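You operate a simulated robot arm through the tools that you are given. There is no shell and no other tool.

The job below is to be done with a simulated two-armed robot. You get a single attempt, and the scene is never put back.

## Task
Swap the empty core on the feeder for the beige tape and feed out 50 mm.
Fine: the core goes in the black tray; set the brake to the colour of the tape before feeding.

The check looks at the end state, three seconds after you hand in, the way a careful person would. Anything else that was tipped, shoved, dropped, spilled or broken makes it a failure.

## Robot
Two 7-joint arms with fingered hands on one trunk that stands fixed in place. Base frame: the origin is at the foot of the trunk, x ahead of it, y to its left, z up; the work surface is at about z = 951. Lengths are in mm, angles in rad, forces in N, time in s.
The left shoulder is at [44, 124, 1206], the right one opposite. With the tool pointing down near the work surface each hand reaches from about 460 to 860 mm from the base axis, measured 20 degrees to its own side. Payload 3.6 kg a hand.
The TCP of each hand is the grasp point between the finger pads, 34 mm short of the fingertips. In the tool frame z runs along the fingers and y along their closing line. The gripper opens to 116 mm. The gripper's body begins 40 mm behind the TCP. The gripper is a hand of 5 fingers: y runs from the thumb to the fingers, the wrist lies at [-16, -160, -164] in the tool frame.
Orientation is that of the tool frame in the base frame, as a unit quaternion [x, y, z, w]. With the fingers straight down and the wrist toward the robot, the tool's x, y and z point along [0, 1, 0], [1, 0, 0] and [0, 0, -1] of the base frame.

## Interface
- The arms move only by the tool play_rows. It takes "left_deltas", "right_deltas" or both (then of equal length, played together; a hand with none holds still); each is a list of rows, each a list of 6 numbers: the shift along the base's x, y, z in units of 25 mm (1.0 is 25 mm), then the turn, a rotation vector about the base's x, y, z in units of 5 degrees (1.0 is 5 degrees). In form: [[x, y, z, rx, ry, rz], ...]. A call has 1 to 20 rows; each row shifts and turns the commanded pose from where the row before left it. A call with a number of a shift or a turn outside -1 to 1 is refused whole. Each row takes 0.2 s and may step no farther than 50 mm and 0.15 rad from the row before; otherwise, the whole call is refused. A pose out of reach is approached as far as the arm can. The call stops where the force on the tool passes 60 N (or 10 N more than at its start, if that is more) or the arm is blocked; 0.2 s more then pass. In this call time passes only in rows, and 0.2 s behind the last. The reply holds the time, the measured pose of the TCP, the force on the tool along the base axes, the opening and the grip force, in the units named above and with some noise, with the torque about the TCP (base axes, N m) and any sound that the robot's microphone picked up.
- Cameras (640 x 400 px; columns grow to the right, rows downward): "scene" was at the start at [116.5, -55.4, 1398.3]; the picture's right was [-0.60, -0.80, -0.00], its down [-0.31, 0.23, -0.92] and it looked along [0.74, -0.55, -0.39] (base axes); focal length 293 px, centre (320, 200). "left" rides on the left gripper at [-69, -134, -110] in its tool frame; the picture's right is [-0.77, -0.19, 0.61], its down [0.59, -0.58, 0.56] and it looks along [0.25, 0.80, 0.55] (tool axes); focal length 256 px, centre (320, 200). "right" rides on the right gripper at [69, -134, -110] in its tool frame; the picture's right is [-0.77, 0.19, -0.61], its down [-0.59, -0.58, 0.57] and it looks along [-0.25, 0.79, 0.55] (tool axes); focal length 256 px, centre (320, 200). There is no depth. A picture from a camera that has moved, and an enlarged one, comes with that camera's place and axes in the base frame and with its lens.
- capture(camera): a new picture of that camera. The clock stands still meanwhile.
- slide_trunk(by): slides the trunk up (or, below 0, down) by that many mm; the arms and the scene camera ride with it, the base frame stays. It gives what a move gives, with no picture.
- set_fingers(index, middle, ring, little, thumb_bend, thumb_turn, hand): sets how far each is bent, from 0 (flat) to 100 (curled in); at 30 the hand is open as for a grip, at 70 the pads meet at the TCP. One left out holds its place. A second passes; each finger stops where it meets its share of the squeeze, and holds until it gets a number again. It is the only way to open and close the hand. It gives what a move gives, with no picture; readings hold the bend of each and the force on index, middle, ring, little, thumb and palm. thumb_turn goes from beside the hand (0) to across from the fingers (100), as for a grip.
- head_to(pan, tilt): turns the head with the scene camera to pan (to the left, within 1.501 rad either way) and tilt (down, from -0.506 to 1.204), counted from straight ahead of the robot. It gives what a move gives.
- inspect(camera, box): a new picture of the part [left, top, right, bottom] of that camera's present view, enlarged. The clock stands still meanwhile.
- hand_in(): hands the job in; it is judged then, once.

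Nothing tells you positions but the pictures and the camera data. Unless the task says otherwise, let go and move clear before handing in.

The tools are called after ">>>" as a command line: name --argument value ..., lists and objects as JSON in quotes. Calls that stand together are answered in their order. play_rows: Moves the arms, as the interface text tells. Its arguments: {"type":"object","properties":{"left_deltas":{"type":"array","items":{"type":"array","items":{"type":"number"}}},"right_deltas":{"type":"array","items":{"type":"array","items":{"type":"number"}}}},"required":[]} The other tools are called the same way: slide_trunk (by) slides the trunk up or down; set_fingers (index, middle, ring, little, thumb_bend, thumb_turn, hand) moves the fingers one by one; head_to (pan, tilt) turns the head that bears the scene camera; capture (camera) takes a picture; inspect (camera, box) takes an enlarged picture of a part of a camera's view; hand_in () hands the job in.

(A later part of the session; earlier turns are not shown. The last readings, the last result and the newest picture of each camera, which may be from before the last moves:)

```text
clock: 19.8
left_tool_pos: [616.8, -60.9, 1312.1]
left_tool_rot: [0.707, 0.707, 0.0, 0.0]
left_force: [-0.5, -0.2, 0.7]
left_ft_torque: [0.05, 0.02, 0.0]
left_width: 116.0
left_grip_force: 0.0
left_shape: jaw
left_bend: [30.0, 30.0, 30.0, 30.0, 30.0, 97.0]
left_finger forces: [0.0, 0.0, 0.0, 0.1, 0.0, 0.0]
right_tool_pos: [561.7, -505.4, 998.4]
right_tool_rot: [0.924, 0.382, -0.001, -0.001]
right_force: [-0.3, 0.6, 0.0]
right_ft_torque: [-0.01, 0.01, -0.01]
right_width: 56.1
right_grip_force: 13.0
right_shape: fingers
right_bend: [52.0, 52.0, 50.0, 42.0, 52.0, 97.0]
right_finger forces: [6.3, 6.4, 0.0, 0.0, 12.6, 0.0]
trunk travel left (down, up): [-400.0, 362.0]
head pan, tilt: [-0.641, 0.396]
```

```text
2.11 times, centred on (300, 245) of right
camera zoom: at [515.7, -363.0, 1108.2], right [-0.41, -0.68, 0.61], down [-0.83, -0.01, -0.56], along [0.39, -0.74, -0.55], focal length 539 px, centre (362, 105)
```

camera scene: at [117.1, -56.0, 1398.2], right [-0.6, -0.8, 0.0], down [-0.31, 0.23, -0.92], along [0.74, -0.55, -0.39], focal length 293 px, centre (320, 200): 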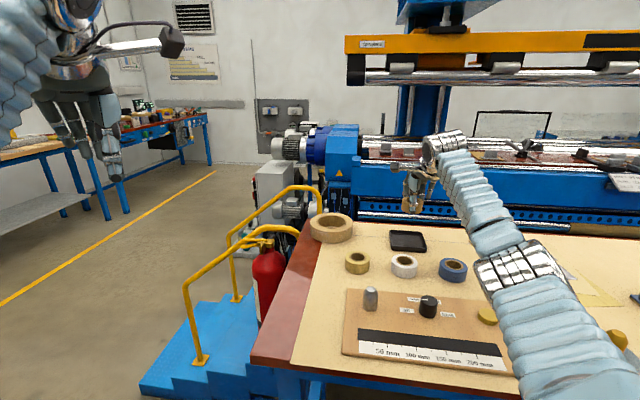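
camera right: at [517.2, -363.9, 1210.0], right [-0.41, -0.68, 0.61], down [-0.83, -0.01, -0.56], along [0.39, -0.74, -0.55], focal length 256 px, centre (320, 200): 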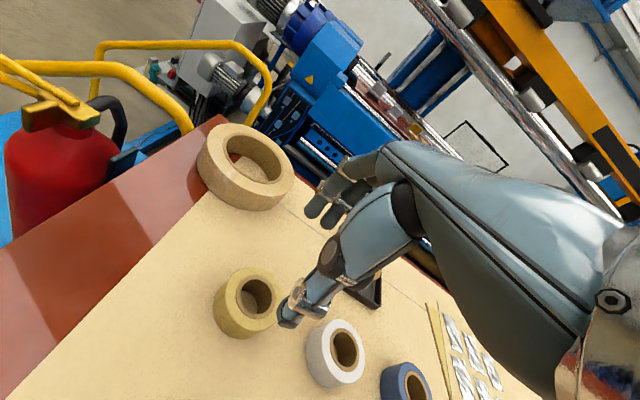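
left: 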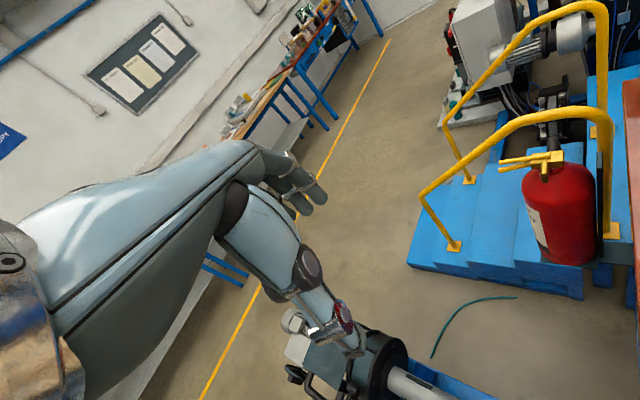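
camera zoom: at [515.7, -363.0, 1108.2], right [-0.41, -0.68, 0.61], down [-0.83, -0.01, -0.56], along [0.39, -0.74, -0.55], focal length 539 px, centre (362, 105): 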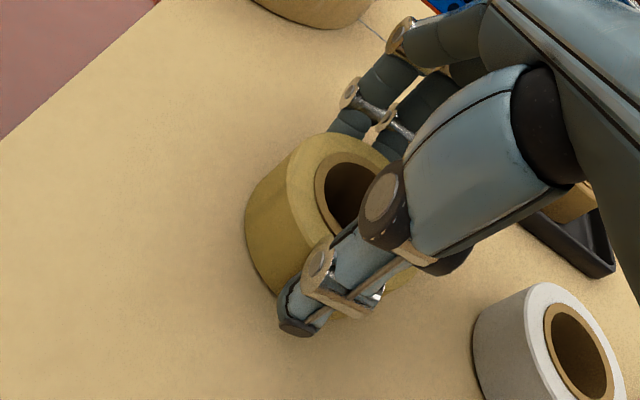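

The roll is gripped. I'll lift it and carry it over the spindle.

>>> play_rows --right_deltas '[[0, 0, 0.3, 0, 0, 0], [0, 0, 0.6, 0, 0, 0], [0, 0, 0.9, 0, 0, 0], [0, 0, 0.9, 0, 0, 0], [0, 0, 0.9, 0, 0, 0], [-0.492, 0.331, 0, 0, 0, 0], [-0.492, 0.331, 0, 0, 0, 0], [-0.492, 0.331, 0, 0, 0, 0], [-0.492, 0.331, 0, 0, 0, 0], [-0.492, 0.331, 0, 0, 0, 0], [-0.492, 0.331, 0, 0, 0, 0], [-0.492, 0.331, 0, 0, 0, 0], [-0.492, 0.331, 0, 0, 0, 0], [-0.492, 0.331, 0, 0, 0, 0], [-0.492, 0.331, 0, 0, 0, 0]]'

>>> inspect --camera "right" --box '[200, 150, 400, 340]'

>>> inspect --camera "scene" --box '[320, 210, 430, 320]'

```text
clock: 23.0
left_tool_pos: [617.4, -60.8, 1310.7]
left_tool_rot: [0.707, 0.707, 0.0, 0.001]
left_force: [-0.7, 0.4, -0.9]
left_ft_torque: [0.0, 0.01, 0.0]
left_width: 115.8
left_grip_force: 0.1
left_shape: jaw
left_bend: [30.0, 30.0, 30.0, 30.0, 30.0, 97.0]
left_finger forces: [0.0, 0.0, 0.1, 0.0, 0.1, 0.0]
right_tool_pos: [437.7, -420.7, 1089.3]
right_tool_rot: [0.924, 0.382, 0.0, -0.001]
right_force: [-0.2, -0.3, -0.4]
right_ft_torque: [0.0, -0.03, -0.01]
right_width: 56.5
right_grip_force: 12.6
right_shape: fingers
right_bend: [52.0, 52.0, 50.0, 42.0, 52.0, 97.0]
right_finger forces: [6.1, 6.4, 0.0, 0.0, 12.5, 0.0]
trunk travel left (down, up): [-400.0, 362.0]
head pan, tilt: [-0.641, 0.396]
```

```text
2.11 times, centred on (300, 245) of right
camera zoom: at [392.1, -278.0, 1199.2], right [-0.41, -0.68, 0.61], down [-0.82, -0.01, -0.56], along [0.39, -0.74, -0.55], focal length 539 px, centre (362, 105)
```

zoom: 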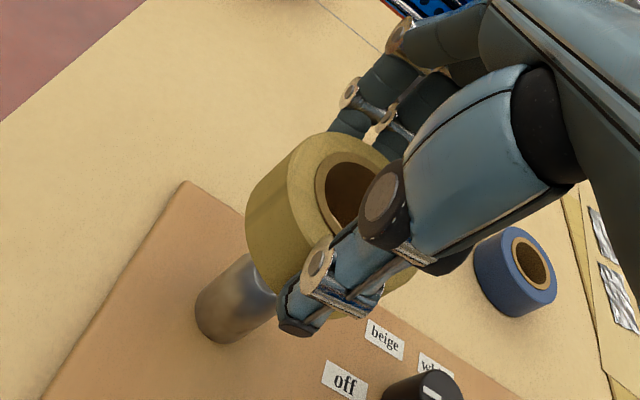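

```text
3.64 times, centred on (375, 265) of scene
camera zoom: at [116.1, -55.1, 1398.4], right [-0.6, -0.8, 0.0], down [-0.31, 0.23, -0.92], along [0.74, -0.55, -0.39], focal length 1067 px, centre (120, -36)
```

zoom: 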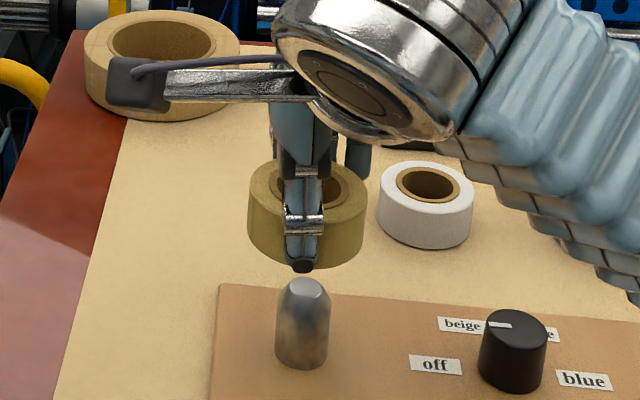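

The tape looks about 3 mm off the spindle axis sideways. I'll measure this more precisely before lowering.

>>> inspect --camera "scene" --box '[340, 225, 400, 315]'

>>> inspect --camera "right" --box '[240, 190, 350, 300]'

>>> play_rows --right_deltas '[[0, 0, 0, 0, 0, 0]]'

>>> play_rows --right_deltas '[[0, 0, 0, 0, 0, 0]]'

>>> inspect --camera "right" --box '[240, 190, 350, 300]'

```text
4.44 times, centred on (370, 270) of scene
camera zoom: at [116.1, -55.1, 1398.4], right [-0.6, -0.8, 0.0], down [-0.31, 0.23, -0.92], along [0.74, -0.55, -0.39], focal length 1304 px, centre (98, -111)
```

zoom: 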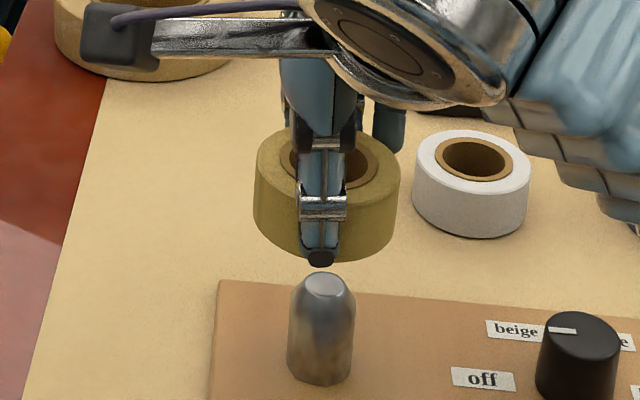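

```text
3.64 times, centred on (295, 245) of right
camera zoom: at [392.1, -278.0, 1199.2], right [-0.41, -0.68, 0.61], down [-0.82, -0.01, -0.56], along [0.39, -0.74, -0.55], focal length 931 px, centre (411, 36)
```

zoom: 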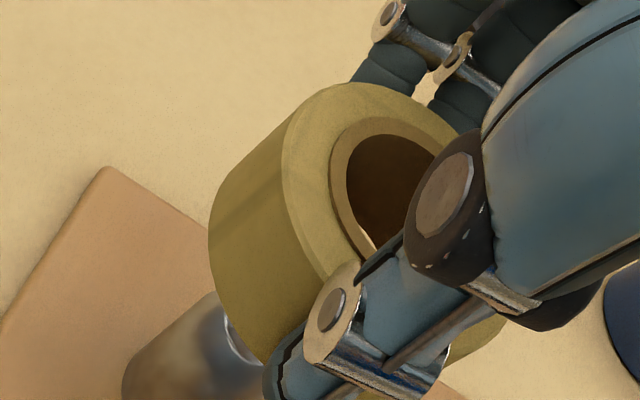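

```text
clock: 23.4
left_tool_pos: [617.9, -60.9, 1312.2]
left_tool_rot: [0.707, 0.707, 0.001, 0.0]
left_force: [-0.6, 0.5, 0.8]
left_ft_torque: [0.0, 0.0, 0.0]
left_width: 116.0
left_grip_force: 0.0
left_shape: jaw
left_bend: [30.0, 30.0, 30.0, 30.0, 30.0, 97.0]
left_finger forces: [0.0, 0.1, 0.0, 0.0, 0.0, 0.0]
right_tool_pos: [438.4, -420.7, 1089.5]
right_tool_rot: [0.924, 0.382, 0.0, -0.001]
right_force: [0.6, 0.0, -0.5]
right_ft_torque: [-0.01, 0.01, -0.02]
right_width: 56.4
right_grip_force: 12.4
right_shape: fingers
right_bend: [52.0, 52.0, 50.0, 42.0, 52.0, 97.0]
right_finger forces: [6.2, 6.4, 0.1, 0.1, 12.4, 0.0]
trunk travel left (down, up): [-400.0, 362.0]
head pan, tilt: [-0.641, 0.396]
```

```text
clock: 23.8
left_tool_pos: [617.6, -61.3, 1311.7]
left_tool_rot: [0.707, 0.707, 0.0, 0.0]
left_force: [-0.6, 0.1, -0.4]
left_ft_torque: [-0.02, -0.01, -0.04]
left_width: 116.2
left_grip_force: 0.0
left_shape: jaw
left_bend: [30.0, 30.0, 30.0, 30.0, 30.0, 97.0]
left_finger forces: [0.0, 0.0, 0.0, 0.0, 0.0, 0.0]
right_tool_pos: [438.0, -421.6, 1089.1]
right_tool_rot: [0.924, 0.383, 0.0, -0.001]
right_force: [0.1, 0.4, 0.3]
right_ft_torque: [-0.03, 0.0, -0.01]
right_width: 56.4
right_grip_force: 12.9
right_shape: fingers
right_bend: [52.0, 52.0, 50.0, 42.0, 52.0, 97.0]
right_finger forces: [6.2, 6.4, 0.0, 0.1, 12.5, 0.0]
trunk travel left (down, up): [-400.0, 362.0]
head pan, tilt: [-0.641, 0.396]
```

```text
3.64 times, centred on (295, 245) of right
camera zoom: at [392.7, -278.5, 1199.1], right [-0.41, -0.68, 0.61], down [-0.83, -0.01, -0.56], along [0.39, -0.74, -0.55], focal length 931 px, centre (411, 36)
```

zoom: 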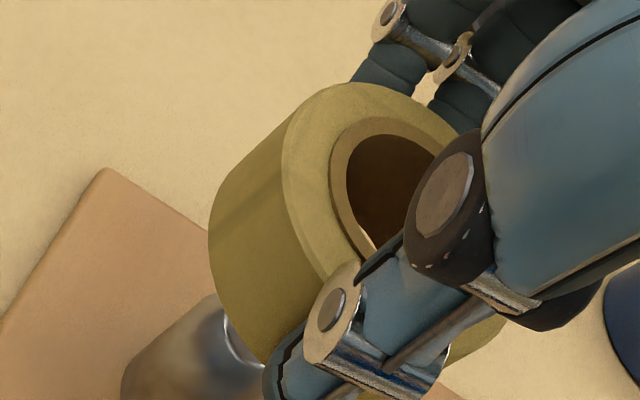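

Measured and commanded positions have drifted by about 3 mm. I'll correct part of that, lower to just above the spindle tip, and re-measure with little parallax.

>>> play_rows --right_deltas '[[-0.06, -0.1, 0, 0, 0, 0], [0, 0, -0.5, 0, 0, 0], [0, 0, -0.4, 0, 0, 0]]'

>>> inspect --camera "scene" --box '[340, 250, 400, 325]'

>>> inspect --camera "right" --box '[220, 190, 350, 320]'

```text
clock: 24.6
left_tool_pos: [617.2, -61.6, 1312.3]
left_tool_rot: [0.707, 0.707, 0.0, -0.001]
left_force: [0.6, 0.0, 0.3]
left_ft_torque: [0.02, -0.02, 0.0]
left_width: 115.8
left_grip_force: 0.1
left_shape: jaw
left_bend: [30.0, 30.0, 30.0, 30.0, 30.0, 97.0]
left_finger forces: [0.1, 0.0, 0.1, 0.1, 0.0, 0.0]
right_tool_pos: [437.3, -424.0, 1065.1]
right_tool_rot: [0.924, 0.382, 0.0, 0.0]
right_force: [-0.8, -0.1, 0.3]
right_ft_torque: [0.02, 0.02, 0.03]
right_width: 56.7
right_grip_force: 11.8
right_shape: fingers
right_bend: [52.0, 52.0, 50.0, 42.0, 52.0, 97.0]
right_finger forces: [6.2, 6.4, 0.1, 0.0, 12.6, 0.0]
trunk travel left (down, up): [-400.0, 362.0]
head pan, tilt: [-0.641, 0.396]
```

```text
5.33 times, centred on (370, 288) of scene
camera zoom: at [116.6, -55.4, 1398.3], right [-0.6, -0.8, 0.0], down [-0.31, 0.23, -0.92], along [0.74, -0.55, -0.39], focal length 1565 px, centre (53, -267)
```

zoom: 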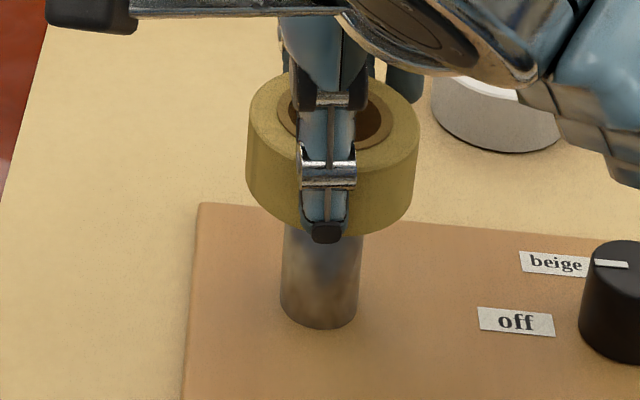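

```text
3.08 times, centred on (285, 255) of right
camera zoom: at [390.2, -280.6, 1175.1], right [-0.41, -0.68, 0.61], down [-0.82, -0.01, -0.57], along [0.39, -0.74, -0.55], focal length 788 px, centre (428, 31)
```

zoom: 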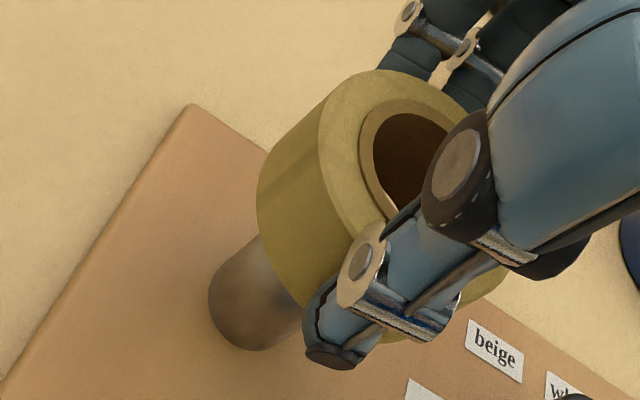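

The tape is aligned with the spindle to within about 1 mm in both views. I'll make a small correction and lower slowly while watching the force.

>>> play_rows --right_deltas '[[0.03, -0.012, -0.2, 0, 0, 0], [0, 0, -0.25, 0, 0, 0], [0, 0, -0.25, 0, 0, 0], [0, 0, -0.25, 0, 0, 0], [0, 0, -0.25, 0, 0, 0]]'

>>> inspect --camera "scene" --box '[340, 250, 400, 325]'

>>> inspect --camera "right" --box '[220, 190, 350, 320]'

```text
clock: 25.8
left_tool_pos: [617.6, -60.9, 1312.3]
left_tool_rot: [0.708, 0.707, 0.0, 0.0]
left_force: [0.1, 0.2, -0.4]
left_ft_torque: [-0.01, 0.0, 0.05]
left_width: 115.8
left_grip_force: 0.1
left_shape: jaw
left_bend: [30.0, 30.0, 30.0, 30.0, 30.0, 97.0]
left_finger forces: [0.0, 0.0, 0.1, 0.0, 0.1, 0.0]
right_tool_pos: [437.0, -425.4, 1036.7]
right_tool_rot: [0.924, 0.383, 0.0, 0.0]
right_force: [-0.1, -0.1, -1.0]
right_ft_torque: [-0.01, 0.06, 0.03]
right_width: 56.2
right_grip_force: 12.5
right_shape: fingers
right_bend: [52.0, 52.0, 50.0, 42.0, 52.0, 97.0]
right_finger forces: [6.2, 6.4, 0.0, 0.1, 12.5, 0.0]
trunk travel left (down, up): [-400.0, 362.0]
head pan, tilt: [-0.641, 0.396]
```

```text
5.33 times, centred on (370, 288) of scene
camera zoom: at [116.6, -55.4, 1398.3], right [-0.6, -0.8, 0.0], down [-0.31, 0.23, -0.92], along [0.74, -0.55, -0.39], focal length 1565 px, centre (53, -267)
```

zoom: 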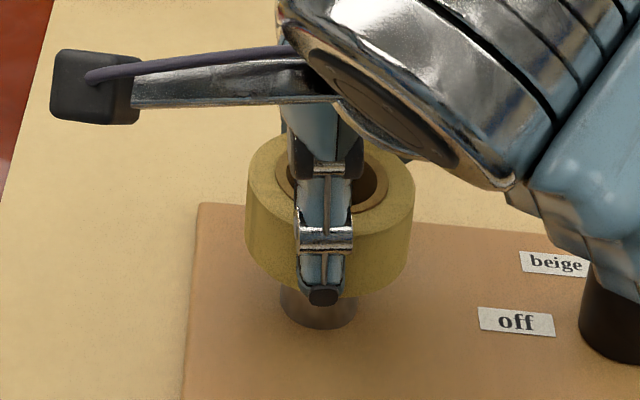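

```text
3.08 times, centred on (285, 255) of right
camera zoom: at [391.2, -282.7, 1145.7], right [-0.41, -0.68, 0.61], down [-0.83, -0.01, -0.56], along [0.39, -0.74, -0.55], focal length 788 px, centre (428, 31)
```

zoom: 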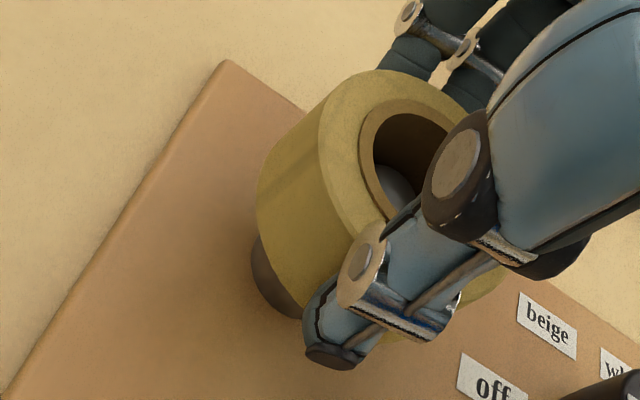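

The spindle cone has entered the hole with no contact force. I'll keep lowering.

>>> play_rows --right_deltas '[[0, 0, -0.2, 0, 0, 0], [0, 0, -0.2, 0, 0, 0], [0, 0, -0.2, 0, 0, 0], [0, 0, -0.2, 0, 0, 0], [0, 0, -0.2, 0, 0, 0]]'

>>> inspect --camera "scene" --box '[340, 250, 400, 325]'

>>> inspect --camera "right" --box '[220, 190, 350, 320]'

```text
clock: 27.0
left_tool_pos: [617.7, -60.7, 1311.2]
left_tool_rot: [0.707, 0.707, 0.0, 0.0]
left_force: [-0.2, -0.2, -0.2]
left_ft_torque: [0.03, 0.03, 0.02]
left_width: 116.1
left_grip_force: 0.0
left_shape: jaw
left_bend: [30.0, 30.0, 30.0, 30.0, 30.0, 97.0]
left_finger forces: [0.1, 0.0, 0.1, 0.0, 0.1, 0.0]
right_tool_pos: [439.3, -425.9, 1011.0]
right_tool_rot: [0.924, 0.383, 0.0, -0.001]
right_force: [0.4, 0.6, -0.1]
right_ft_torque: [0.01, 0.01, -0.03]
right_width: 56.0
right_grip_force: 12.5
right_shape: fingers
right_bend: [52.0, 52.0, 50.0, 42.0, 52.0, 97.0]
right_finger forces: [6.2, 6.3, 0.1, 0.0, 12.5, 0.0]
trunk travel left (down, up): [-400.0, 362.0]
head pan, tilt: [-0.641, 0.396]
```

```text
5.33 times, centred on (370, 288) of scene
camera zoom: at [116.6, -55.3, 1398.3], right [-0.6, -0.8, 0.0], down [-0.31, 0.23, -0.92], along [0.74, -0.55, -0.39], focal length 1565 px, centre (53, -267)
```

zoom: 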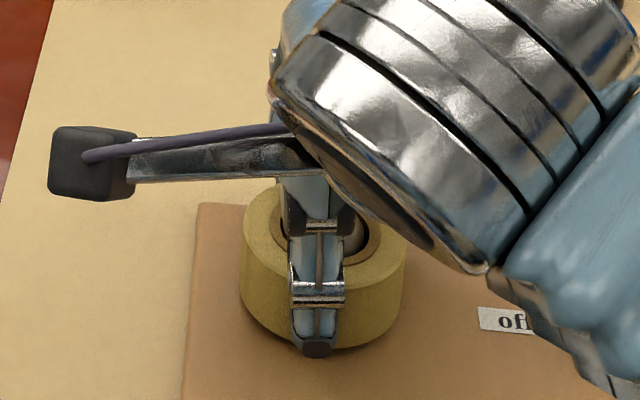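

```text
3.08 times, centred on (285, 255) of right
camera zoom: at [392.7, -283.1, 1120.2], right [-0.41, -0.68, 0.61], down [-0.83, -0.01, -0.56], along [0.39, -0.74, -0.55], focal length 788 px, centre (428, 31)
```

zoom: 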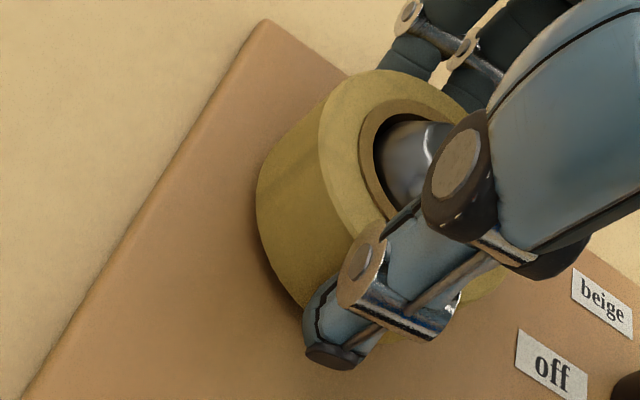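

The tape is almost seated, with about 5 mm to go. I'll take small steps down.

>>> play_rows --right_deltas '[[0, 0, -0.08, 0, 0, 0], [0, 0, -0.08, 0, 0, 0]]'

>>> inspect --camera "scene" --box '[340, 270, 400, 325]'

```text
clock: 27.6
left_tool_pos: [619.0, -61.2, 1311.0]
left_tool_rot: [0.707, 0.708, 0.0, 0.0]
left_force: [0.8, -0.2, -0.2]
left_ft_torque: [0.01, 0.0, -0.01]
left_width: 115.9
left_grip_force: 0.0
left_shape: jaw
left_bend: [30.0, 30.0, 30.0, 30.0, 30.0, 97.0]
left_finger forces: [0.1, 0.1, 0.1, 0.0, 0.0, 0.0]
right_tool_pos: [438.8, -425.1, 1005.4]
right_tool_rot: [0.924, 0.383, 0.0, 0.0]
right_force: [0.3, -0.5, -1.0]
right_ft_torque: [0.0, 0.01, 0.01]
right_width: 56.3
right_grip_force: 12.4
right_shape: fingers
right_bend: [52.0, 52.0, 50.0, 42.0, 52.0, 97.0]
right_finger forces: [6.3, 6.2, 0.0, 0.0, 12.6, 0.1]
trunk travel left (down, up): [-400.0, 362.0]
head pan, tilt: [-0.641, 0.396]
```

```text
7.27 times, centred on (370, 298) of scene
camera zoom: at [116.6, -55.3, 1398.3], right [-0.6, -0.8, 0.0], down [-0.31, 0.23, -0.92], along [0.74, -0.55, -0.39], focal length 2134 px, centre (-44, -509)
```

zoom: 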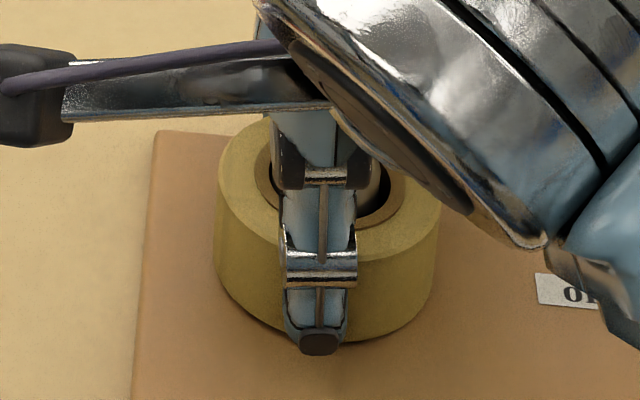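

It's essentially seated. I'll make one small step more, then open the fingers.

>>> play_rows --right_deltas '[[0, 0, -0.05, 0, 0, 0]]'

>>> set_fingers --hand "right" --index 45 --middle 45 --ring 45 --little 42 --thumb_bend 45

>>> inspect --camera "scene" --box '[340, 270, 400, 325]'

>>> inspect --camera "right" --box '[220, 190, 350, 320]'

```text
clock: 28.0
left_tool_pos: [617.6, -61.5, 1312.4]
left_tool_rot: [0.707, 0.707, 0.0, 0.0]
left_force: [0.6, -0.6, -0.5]
left_ft_torque: [0.01, -0.03, 0.02]
left_width: 116.0
left_grip_force: 0.1
left_shape: jaw
left_bend: [30.0, 30.0, 30.0, 30.0, 30.0, 97.0]
left_finger forces: [0.0, 0.0, 0.0, 0.1, 0.0, 0.1]
right_tool_pos: [438.2, -425.6, 1005.1]
right_tool_rot: [0.924, 0.382, 0.0, 0.001]
right_force: [0.0, -1.3, 3.4]
right_ft_torque: [-0.03, 0.02, 0.0]
right_width: 56.5
right_grip_force: 12.7
right_shape: fingers
right_bend: [53.0, 52.0, 50.0, 42.0, 52.0, 97.0]
right_finger forces: [6.5, 6.9, 0.0, 0.0, 12.6, 0.1]
trunk travel left (down, up): [-400.0, 362.0]
head pan, tilt: [-0.641, 0.396]
```

```text
clock: 29.0
left_tool_pos: [617.4, -60.6, 1311.2]
left_tool_rot: [0.707, 0.707, -0.001, 0.0]
left_force: [-0.2, 0.0, 0.5]
left_ft_torque: [0.02, -0.01, 0.0]
left_width: 115.8
left_grip_force: 0.0
left_shape: jaw
left_bend: [30.0, 30.0, 30.0, 30.0, 30.0, 97.0]
left_finger forces: [0.0, 0.0, 0.1, 0.0, 0.0, 0.0]
right_tool_pos: [438.1, -425.8, 1004.6]
right_tool_rot: [0.924, 0.383, 0.0, 0.0]
right_force: [0.8, 0.1, -0.2]
right_ft_torque: [-0.02, -0.03, 0.0]
right_width: 73.7
right_grip_force: 0.1
right_shape: fingers
right_bend: [45.0, 45.0, 45.0, 42.0, 45.0, 97.0]
right_finger forces: [0.0, 0.0, 0.0, 0.0, 0.0, 0.1]
trunk travel left (down, up): [-400.0, 362.0]
head pan, tilt: [-0.641, 0.396]
```

```text
7.27 times, centred on (370, 298) of scene
camera zoom: at [116.5, -55.2, 1398.3], right [-0.6, -0.8, 0.0], down [-0.31, 0.23, -0.92], along [0.74, -0.55, -0.39], focal length 2134 px, centre (-44, -509)
```

zoom: 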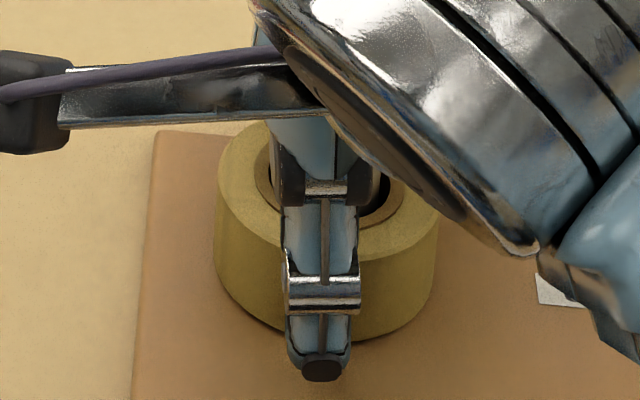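

```text
3.08 times, centred on (285, 255) of right
camera zoom: at [391.9, -282.8, 1114.9], right [-0.41, -0.68, 0.61], down [-0.82, -0.01, -0.56], along [0.39, -0.74, -0.55], focal length 788 px, centre (428, 31)
```

zoom: 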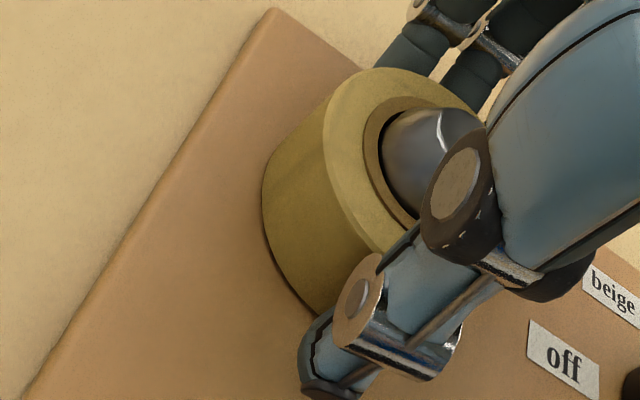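

The tape touched down at 3.4 N and is released on the spindle. Next I'll rise and move above the knob at about (356,-507), yawing to -15° so I can turn it 60° clockwise.

>>> play_rows --right_deltas '[[0, 0, 0.3, 0, 0, 0], [0, 0, 0.5, 0, 0, 0], [0, 0, 0.8, 0, 0, 0], [0, 0, 1, 0, 0, 0], [0, 0, 1, 0, 0, 0], [-0.544, -0.543, 0, 0, 0, 1], [-0.544, -0.543, 0, 0, 0, 1], [-0.544, -0.543, 0, 0, 0, 1], [-0.544, -0.543, 0, 0, 0, 1], [-0.544, -0.543, 0, 0, 0, 1], [-0.544, -0.543, 0, 0, 0, 1]]'

>>> capture --camera "right"

>>> inspect --camera "scene" --box '[330, 190, 530, 350]'

```text
clock: 31.4
left_tool_pos: [617.1, -61.8, 1312.4]
left_tool_rot: [0.707, 0.707, 0.001, -0.001]
left_force: [0.3, 0.7, 0.4]
left_ft_torque: [0.03, -0.01, -0.03]
left_width: 115.8
left_grip_force: 0.0
left_shape: jaw
left_bend: [30.0, 30.0, 30.0, 30.0, 30.0, 97.0]
left_finger forces: [0.1, 0.0, 0.0, 0.0, 0.0, 0.1]
right_tool_pos: [355.2, -507.4, 1094.1]
right_tool_rot: [0.793, 0.61, 0.001, 0.0]
right_force: [0.0, 0.4, -0.4]
right_ft_torque: [0.03, -0.02, -0.01]
right_width: 73.9
right_grip_force: 0.1
right_shape: fingers
right_bend: [45.0, 45.0, 45.0, 42.0, 45.0, 97.0]
right_finger forces: [0.1, 0.1, 0.0, 0.0, 0.0, 0.1]
trunk travel left (down, up): [-400.0, 362.0]
head pan, tilt: [-0.641, 0.396]
```

```text
taken
camera right: at [242.9, -407.1, 1203.0], right [-0.02, -0.79, 0.61], down [-0.71, -0.42, -0.57], along [0.71, -0.44, -0.55], focal length 256 px, centre (320, 200)
```

right: 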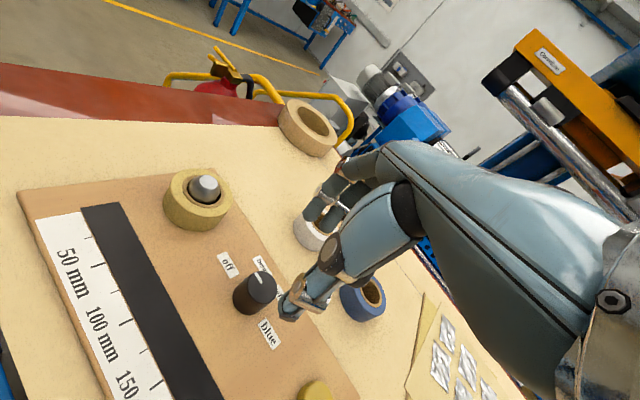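

```text
2.50 times, centred on (430, 270) of scene
camera zoom: at [115.9, -55.8, 1398.3], right [-0.6, -0.8, 0.0], down [-0.31, 0.23, -0.92], along [0.74, -0.55, -0.39], focal length 733 px, centre (45, 25)
```

zoom: 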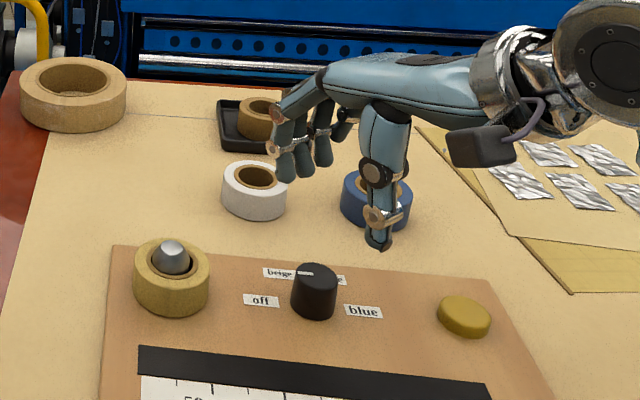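

The tape is on the spindle. I'll measure the knob from the wrist camera.

>>> inspect --camera "right" --box '[205, 235, 305, 335]'

>>> inspect --camera "scene" --box '[345, 270, 405, 325]'

```text
4.00 times, centred on (255, 285) of right
camera zoom: at [242.9, -407.1, 1203.0], right [-0.02, -0.79, 0.61], down [-0.71, -0.42, -0.57], along [0.71, -0.44, -0.55], focal length 1024 px, centre (580, -140)
```

zoom: 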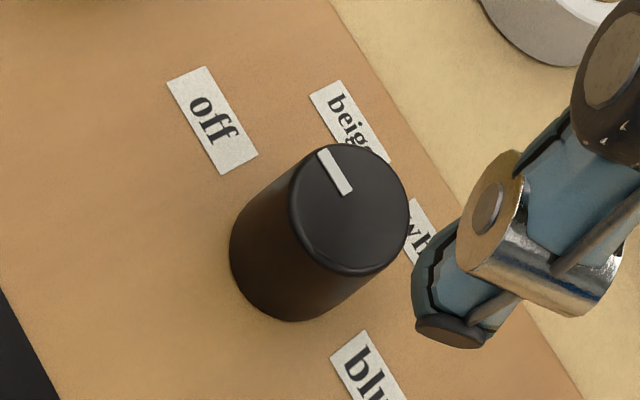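

```text
7.27 times, centred on (375, 298) of scene
camera zoom: at [115.9, -55.8, 1398.3], right [-0.6, -0.8, 0.0], down [-0.31, 0.23, -0.92], along [0.74, -0.55, -0.39], focal length 2134 px, centre (-80, -509)
```

zoom: 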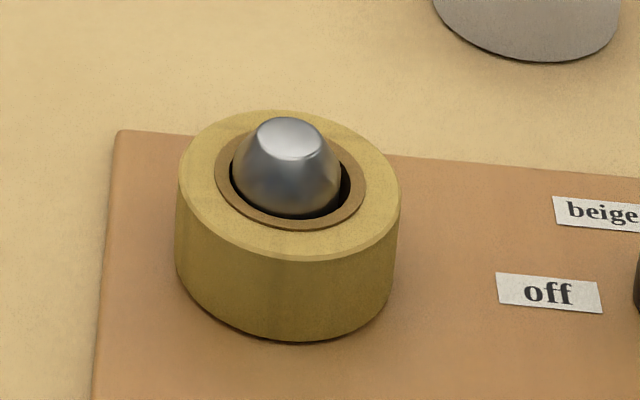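

The knob is at (355,-508), directly under the hand. I'll descend around it.

>>> play_rows --right_deltas '[[0.01, 0, -0.9, 0, 0, 0], [0, 0, -0.9, 0, 0, 0], [0, 0, -0.8, 0, 0, 0], [0, 0, -0.5, 0, 0, 0], [0, 0, -0.4, 0, 0, 0]]'

>>> inspect --camera "right" --box '[200, 150, 400, 340]'

>>> inspect --camera "scene" --box '[380, 230, 500, 340]'

```text
clock: 32.6
left_tool_pos: [618.0, -61.1, 1313.0]
left_tool_rot: [0.707, 0.707, 0.0, 0.001]
left_force: [-0.8, 0.7, 0.4]
left_ft_torque: [0.01, 0.01, -0.02]
left_width: 115.8
left_grip_force: 0.1
left_shape: jaw
left_bend: [30.0, 30.0, 30.0, 30.0, 30.0, 97.0]
left_finger forces: [0.1, 0.0, 0.0, 0.0, 0.1, 0.0]
right_tool_pos: [356.5, -508.0, 1008.6]
right_tool_rot: [0.794, 0.609, -0.001, -0.001]
right_force: [-0.2, -0.6, -0.5]
right_ft_torque: [0.02, 0.0, 0.01]
right_width: 73.6
right_grip_force: 0.0
right_shape: fingers
right_bend: [45.0, 45.0, 45.0, 42.0, 45.0, 97.0]
right_finger forces: [0.0, 0.1, 0.0, 0.0, 0.0, 0.1]
trunk travel left (down, up): [-400.0, 362.0]
head pan, tilt: [-0.641, 0.396]
```

```text
2.11 times, centred on (300, 245) of right
camera zoom: at [244.5, -407.2, 1118.3], right [-0.02, -0.79, 0.61], down [-0.71, -0.42, -0.57], along [0.7, -0.44, -0.55], focal length 539 px, centre (362, 105)
```

zoom: 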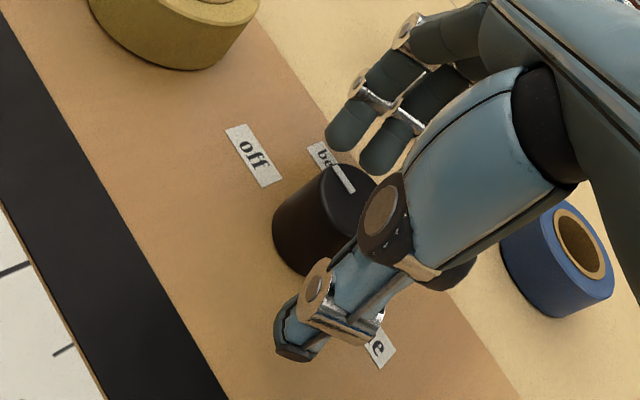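

```text
3.64 times, centred on (440, 285) of scene
camera zoom: at [116.3, -55.3, 1398.3], right [-0.6, -0.8, 0.0], down [-0.31, 0.23, -0.92], along [0.74, -0.55, -0.39], focal length 1067 px, centre (-116, -109)
```

zoom: 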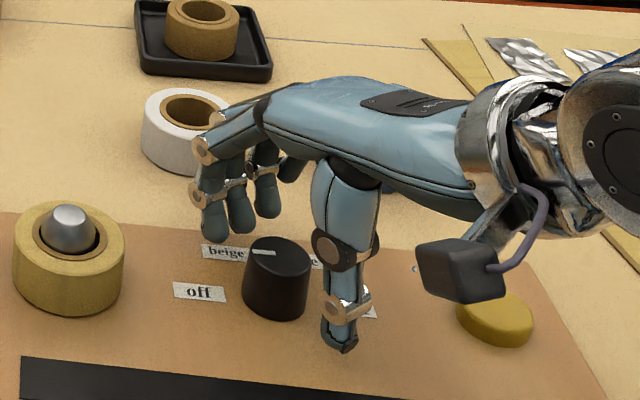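

The hand straddles the knob. I'll close index, middle and thumb on it.

>>> set_fingers --hand "right" --index 68 --middle 68 --thumb_bend 68

>>> inspect --camera "right" --box '[200, 150, 400, 340]'

>>> inspect --camera "scene" --box '[380, 230, 500, 340]'

```text
clock: 33.6
left_tool_pos: [616.9, -60.9, 1311.5]
left_tool_rot: [0.707, 0.707, 0.0, -0.001]
left_force: [0.6, 0.2, 0.7]
left_ft_torque: [0.0, 0.0, -0.02]
left_width: 115.9
left_grip_force: 0.0
left_shape: jaw
left_bend: [30.0, 30.0, 30.0, 30.0, 30.0, 97.0]
left_finger forces: [0.0, 0.0, 0.1, 0.0, 0.0, 0.0]
right_tool_pos: [357.6, -508.4, 1009.6]
right_tool_rot: [0.793, 0.609, -0.001, -0.002]
right_force: [2.0, -1.5, -2.3]
right_ft_torque: [-0.03, -0.03, 0.0]
right_width: 27.2
right_grip_force: 13.2
right_shape: fingers
right_bend: [62.0, 62.0, 45.0, 42.0, 63.0, 97.0]
right_finger forces: [7.4, 7.1, 0.0, 0.0, 13.0, 0.0]
trunk travel left (down, up): [-400.0, 362.0]
head pan, tilt: [-0.641, 0.396]
```

```text
2.11 times, centred on (300, 245) of right
camera zoom: at [245.1, -407.6, 1118.3], right [-0.02, -0.79, 0.61], down [-0.71, -0.42, -0.57], along [0.7, -0.44, -0.56], focal length 539 px, centre (362, 105)
```

zoom: 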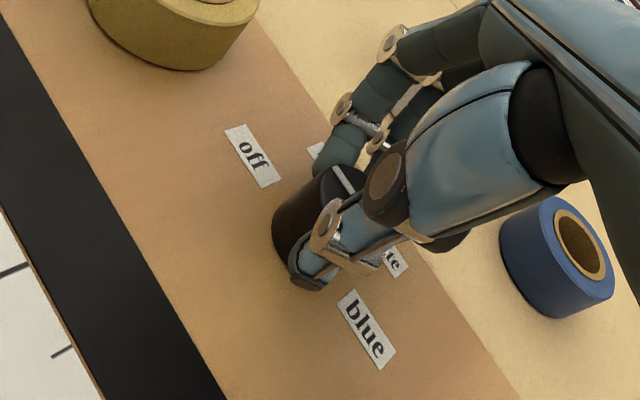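

```text
3.64 times, centred on (440, 285) of scene
camera zoom: at [117.0, -55.8, 1398.2], right [-0.6, -0.8, 0.0], down [-0.31, 0.23, -0.92], along [0.74, -0.55, -0.39], focal length 1067 px, centre (-116, -109)
```

zoom: 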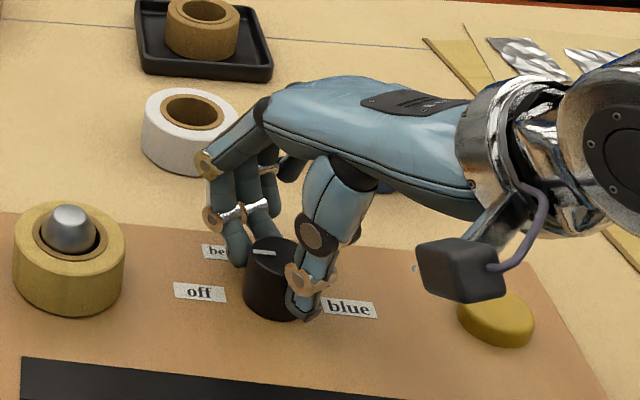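

The grip on the knob is firm. I'll rotate 30° clockwise first and check that it turns.

>>> play_rows --right_deltas '[[0, 0, 0, 0, 0, -1], [0, 0, 0, 0, 0, -1], [0, 0, 0, 0, 0, -1], [0, 0, 0, 0, 0, -1], [0, 0, 0, 0, 0, -1], [0, 0, 0, 0, 0, -1]]'

>>> inspect --camera "scene" --box '[380, 230, 500, 340]'

>>> inspect --camera "right" --box '[200, 150, 400, 340]'

```text
clock: 35.0
left_tool_pos: [619.4, -61.1, 1311.8]
left_tool_rot: [0.707, 0.707, 0.002, -0.001]
left_force: [-0.9, 0.4, 0.5]
left_ft_torque: [-0.01, 0.0, 0.0]
left_width: 115.7
left_grip_force: 0.0
left_shape: jaw
left_bend: [30.0, 30.0, 30.0, 30.0, 30.0, 97.0]
left_finger forces: [0.0, 0.0, 0.0, 0.0, 0.0, 0.0]
right_tool_pos: [356.2, -507.1, 1007.9]
right_tool_rot: [0.924, 0.382, 0.001, 0.0]
right_force: [0.6, -3.1, -1.6]
right_ft_torque: [-0.05, 0.03, 0.0]
right_width: 26.7
right_grip_force: 14.6
right_shape: fingers
right_bend: [63.0, 62.0, 45.0, 42.0, 63.0, 97.0]
right_finger forces: [7.9, 7.9, 0.0, 0.0, 12.8, 0.0]
trunk travel left (down, up): [-400.0, 362.0]
head pan, tilt: [-0.641, 0.396]
```

```text
3.64 times, centred on (440, 285) of scene
camera zoom: at [116.6, -55.7, 1398.3], right [-0.6, -0.8, 0.0], down [-0.31, 0.23, -0.92], along [0.74, -0.55, -0.39], focal length 1067 px, centre (-116, -109)
```

zoom: 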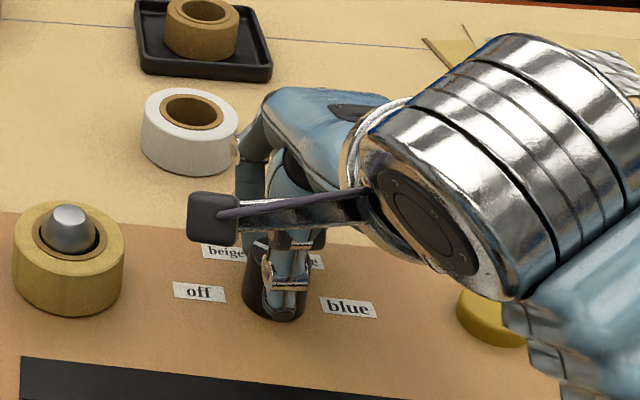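

```text
2.11 times, centred on (300, 245) of right
camera zoom: at [309.8, -364.8, 1118.1], right [-0.41, -0.68, 0.61], down [-0.82, -0.01, -0.57], along [0.39, -0.74, -0.55], focal length 539 px, centre (362, 105)
```

zoom: 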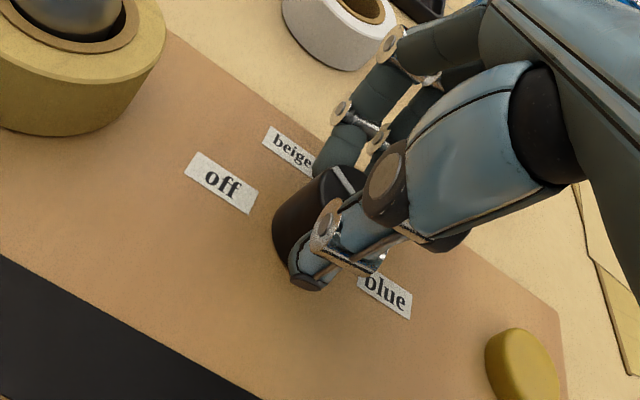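

The mark moves with the hand, so the knob is turning. I'll do the remaining 30°.

>>> play_rows --right_deltas '[[0, 0, 0, 0, 0, -1], [0, 0, 0, 0, 0, -1], [0, 0, 0, 0, 0, -1], [0, 0, 0, 0, 0, -1], [0, 0, 0, 0, 0, -1], [0, 0, 0, 0, 0, -1]]'

>>> inspect --camera "right" --box '[200, 150, 400, 340]'

>>> inspect --camera "scene" --box '[380, 230, 500, 340]'

```text
clock: 36.4
left_tool_pos: [617.3, -61.2, 1312.6]
left_tool_rot: [0.708, 0.706, 0.0, 0.0]
left_force: [0.2, 0.1, 0.2]
left_ft_torque: [0.01, 0.0, 0.0]
left_width: 115.8
left_grip_force: 0.1
left_shape: jaw
left_bend: [30.0, 30.0, 30.0, 30.0, 30.0, 97.0]
left_finger forces: [0.1, 0.0, 0.0, 0.0, 0.1, 0.0]
right_tool_pos: [356.7, -507.8, 1008.4]
right_tool_rot: [0.992, 0.129, 0.0, 0.0]
right_force: [-4.9, -0.5, -0.5]
right_ft_torque: [0.03, 0.17, 0.0]
right_width: 26.5
right_grip_force: 14.4
right_shape: fingers
right_bend: [63.0, 63.0, 45.0, 42.0, 63.0, 97.0]
right_finger forces: [6.4, 8.6, 0.0, 0.1, 13.9, 0.0]
trunk travel left (down, up): [-400.0, 362.0]
head pan, tilt: [-0.641, 0.396]
```

```text
2.11 times, centred on (300, 245) of right
camera zoom: at [388.0, -360.9, 1118.1], right [-0.69, -0.38, 0.61], down [-0.72, 0.41, -0.56], along [-0.04, -0.83, -0.55], focal length 539 px, centre (362, 105)
```

zoom: 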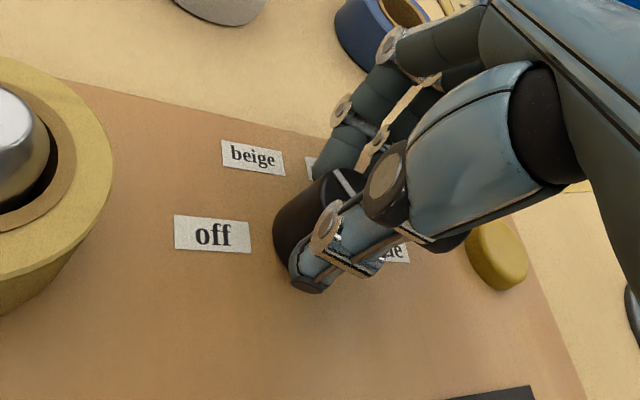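

```text
3.64 times, centred on (440, 285) of scene
camera zoom: at [115.8, -55.3, 1398.4], right [-0.6, -0.8, 0.0], down [-0.31, 0.23, -0.92], along [0.74, -0.55, -0.39], focal length 1067 px, centre (-116, -109)
```

zoom: 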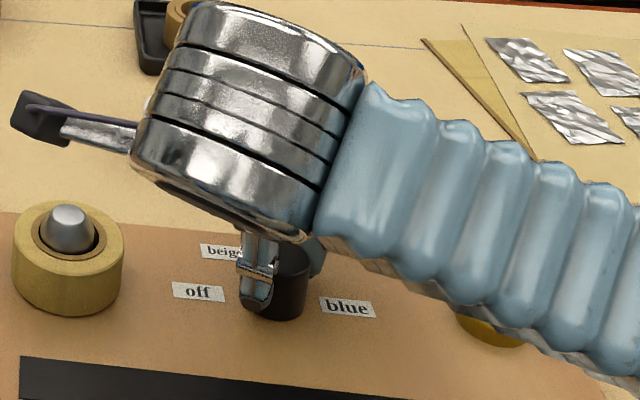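

The knob has turned 60°. I'll release it, rise and inspect the mark.

>>> set_fingers --hand "right" --index 45 --middle 45 --thumb_bend 45

>>> play_rows --right_deltas '[[0, 0, 0.4, 0, 0, 0], [0, 0, 0.8, 0, 0, 0], [0, 0, 1, 0, 0, 0], [0, 0, 1, 0, 0, 0]]'

>>> capture --camera "right"

>>> inspect --camera "scene" --box '[380, 230, 500, 340]'

```text
clock: 37.4
left_tool_pos: [617.0, -59.7, 1311.4]
left_tool_rot: [0.707, 0.707, 0.0, -0.001]
left_force: [0.0, 0.3, 0.6]
left_ft_torque: [0.0, 0.02, -0.02]
left_width: 115.9
left_grip_force: 0.0
left_shape: jaw
left_bend: [30.0, 30.0, 30.0, 30.0, 30.0, 97.0]
left_finger forces: [0.1, 0.0, 0.0, 0.0, 0.0, 0.0]
right_tool_pos: [356.6, -507.4, 1008.7]
right_tool_rot: [0.991, 0.13, 0.0, 0.0]
right_force: [0.4, 0.6, -0.1]
right_ft_torque: [0.01, -0.01, -0.04]
right_width: 73.5
right_grip_force: 0.0
right_shape: fingers
right_bend: [45.0, 45.0, 45.0, 42.0, 45.0, 97.0]
right_finger forces: [0.1, 0.0, 0.1, 0.1, 0.0, 0.1]
trunk travel left (down, up): [-400.0, 362.0]
head pan, tilt: [-0.641, 0.396]
```

```text
clock: 38.4
left_tool_pos: [618.5, -60.1, 1312.1]
left_tool_rot: [0.707, 0.707, 0.0, 0.0]
left_force: [-0.6, 0.3, -0.2]
left_ft_torque: [-0.02, -0.01, 0.01]
left_width: 115.9
left_grip_force: 0.2
left_shape: jaw
left_bend: [30.0, 30.0, 30.0, 30.0, 30.0, 97.0]
left_finger forces: [0.0, 0.0, 0.1, 0.0, 0.1, 0.0]
right_tool_pos: [357.9, -508.3, 1087.8]
right_tool_rot: [0.991, 0.13, 0.0, 0.0]
right_force: [0.1, 0.0, 0.1]
right_ft_torque: [-0.04, -0.01, -0.04]
right_width: 73.9
right_grip_force: 0.0
right_shape: fingers
right_bend: [45.0, 45.0, 45.0, 42.0, 45.0, 97.0]
right_finger forces: [0.1, 0.1, 0.0, 0.1, 0.1, 0.0]
trunk travel left (down, up): [-400.0, 362.0]
head pan, tilt: [-0.641, 0.396]
```

```text
taken
camera right: at [389.5, -362.1, 1197.5], right [-0.69, -0.38, 0.61], down [-0.72, 0.4, -0.56], along [-0.03, -0.83, -0.55], focal length 256 px, centre (320, 200)
```

right: 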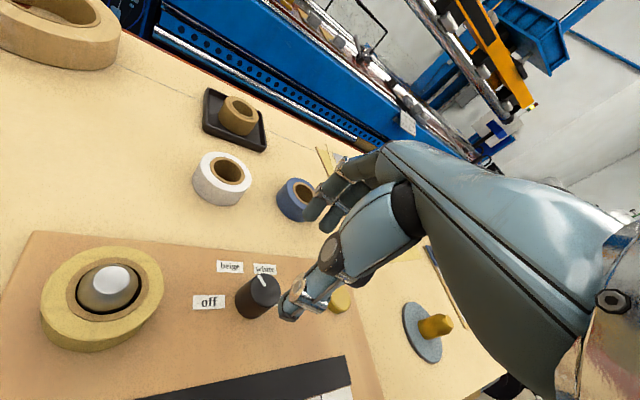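

```text
3.64 times, centred on (440, 285) of scene
camera zoom: at [116.4, -55.0, 1398.3], right [-0.6, -0.8, 0.0], down [-0.31, 0.23, -0.92], along [0.74, -0.55, -0.39], focal length 1067 px, centre (-116, -109)
```

zoom: 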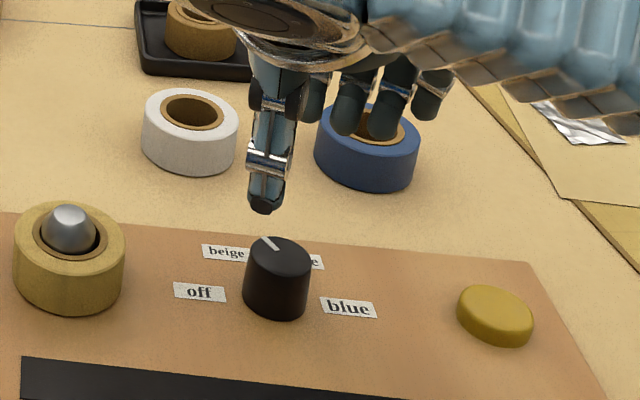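

>>> inspect --camera "right" --box '[180, 250, 300, 330]'

>>> inspect --camera "scene" --box '[396, 284, 460, 324]'

>>> inspect --camera "scene" --box '[465, 295, 515, 340]'

>>> inspect --camera "scene" --box '[340, 310, 520, 390]'

```text
5.00 times, centred on (240, 290) of right
camera zoom: at [389.5, -362.1, 1197.5], right [-0.69, -0.38, 0.61], down [-0.72, 0.4, -0.56], along [-0.03, -0.83, -0.55], focal length 1280 px, centre (720, -250)
```

zoom: 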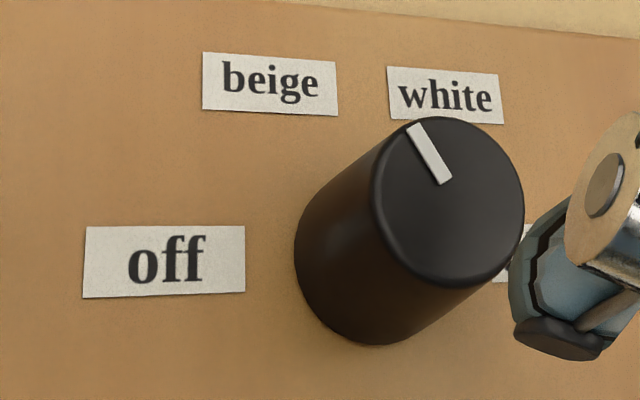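

```text
10.00 times, centred on (428, 304) of scene
camera zoom: at [116.4, -55.0, 1398.3], right [-0.6, -0.8, 0.0], down [-0.31, 0.23, -0.92], along [0.74, -0.55, -0.39], focal length 2934 px, centre (-760, -840)
```

zoom: 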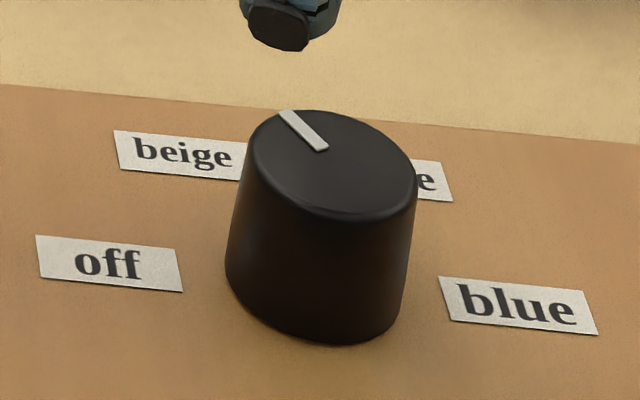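

```text
8.89 times, centred on (490, 318) of scene
camera zoom: at [116.4, -55.0, 1398.3], right [-0.6, -0.8, 0.0], down [-0.31, 0.23, -0.92], along [0.74, -0.55, -0.39], focal length 2608 px, centre (-1191, -844)
```

zoom: 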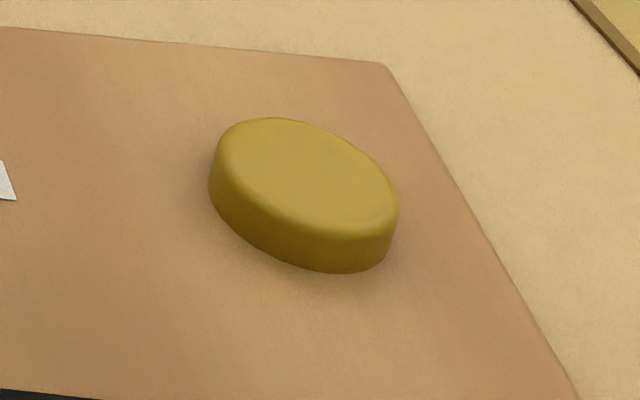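

```text
3.56 times, centred on (430, 350) of scene
camera zoom: at [116.4, -55.0, 1398.3], right [-0.6, -0.8, 0.0], down [-0.31, 0.23, -0.92], along [0.74, -0.55, -0.39], focal length 1043 px, centre (-71, -333)
```

zoom: 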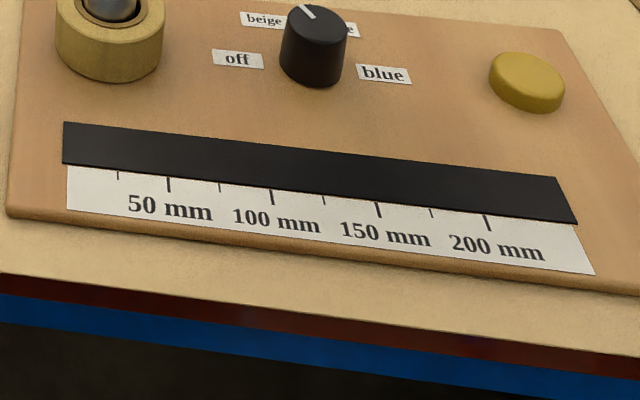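

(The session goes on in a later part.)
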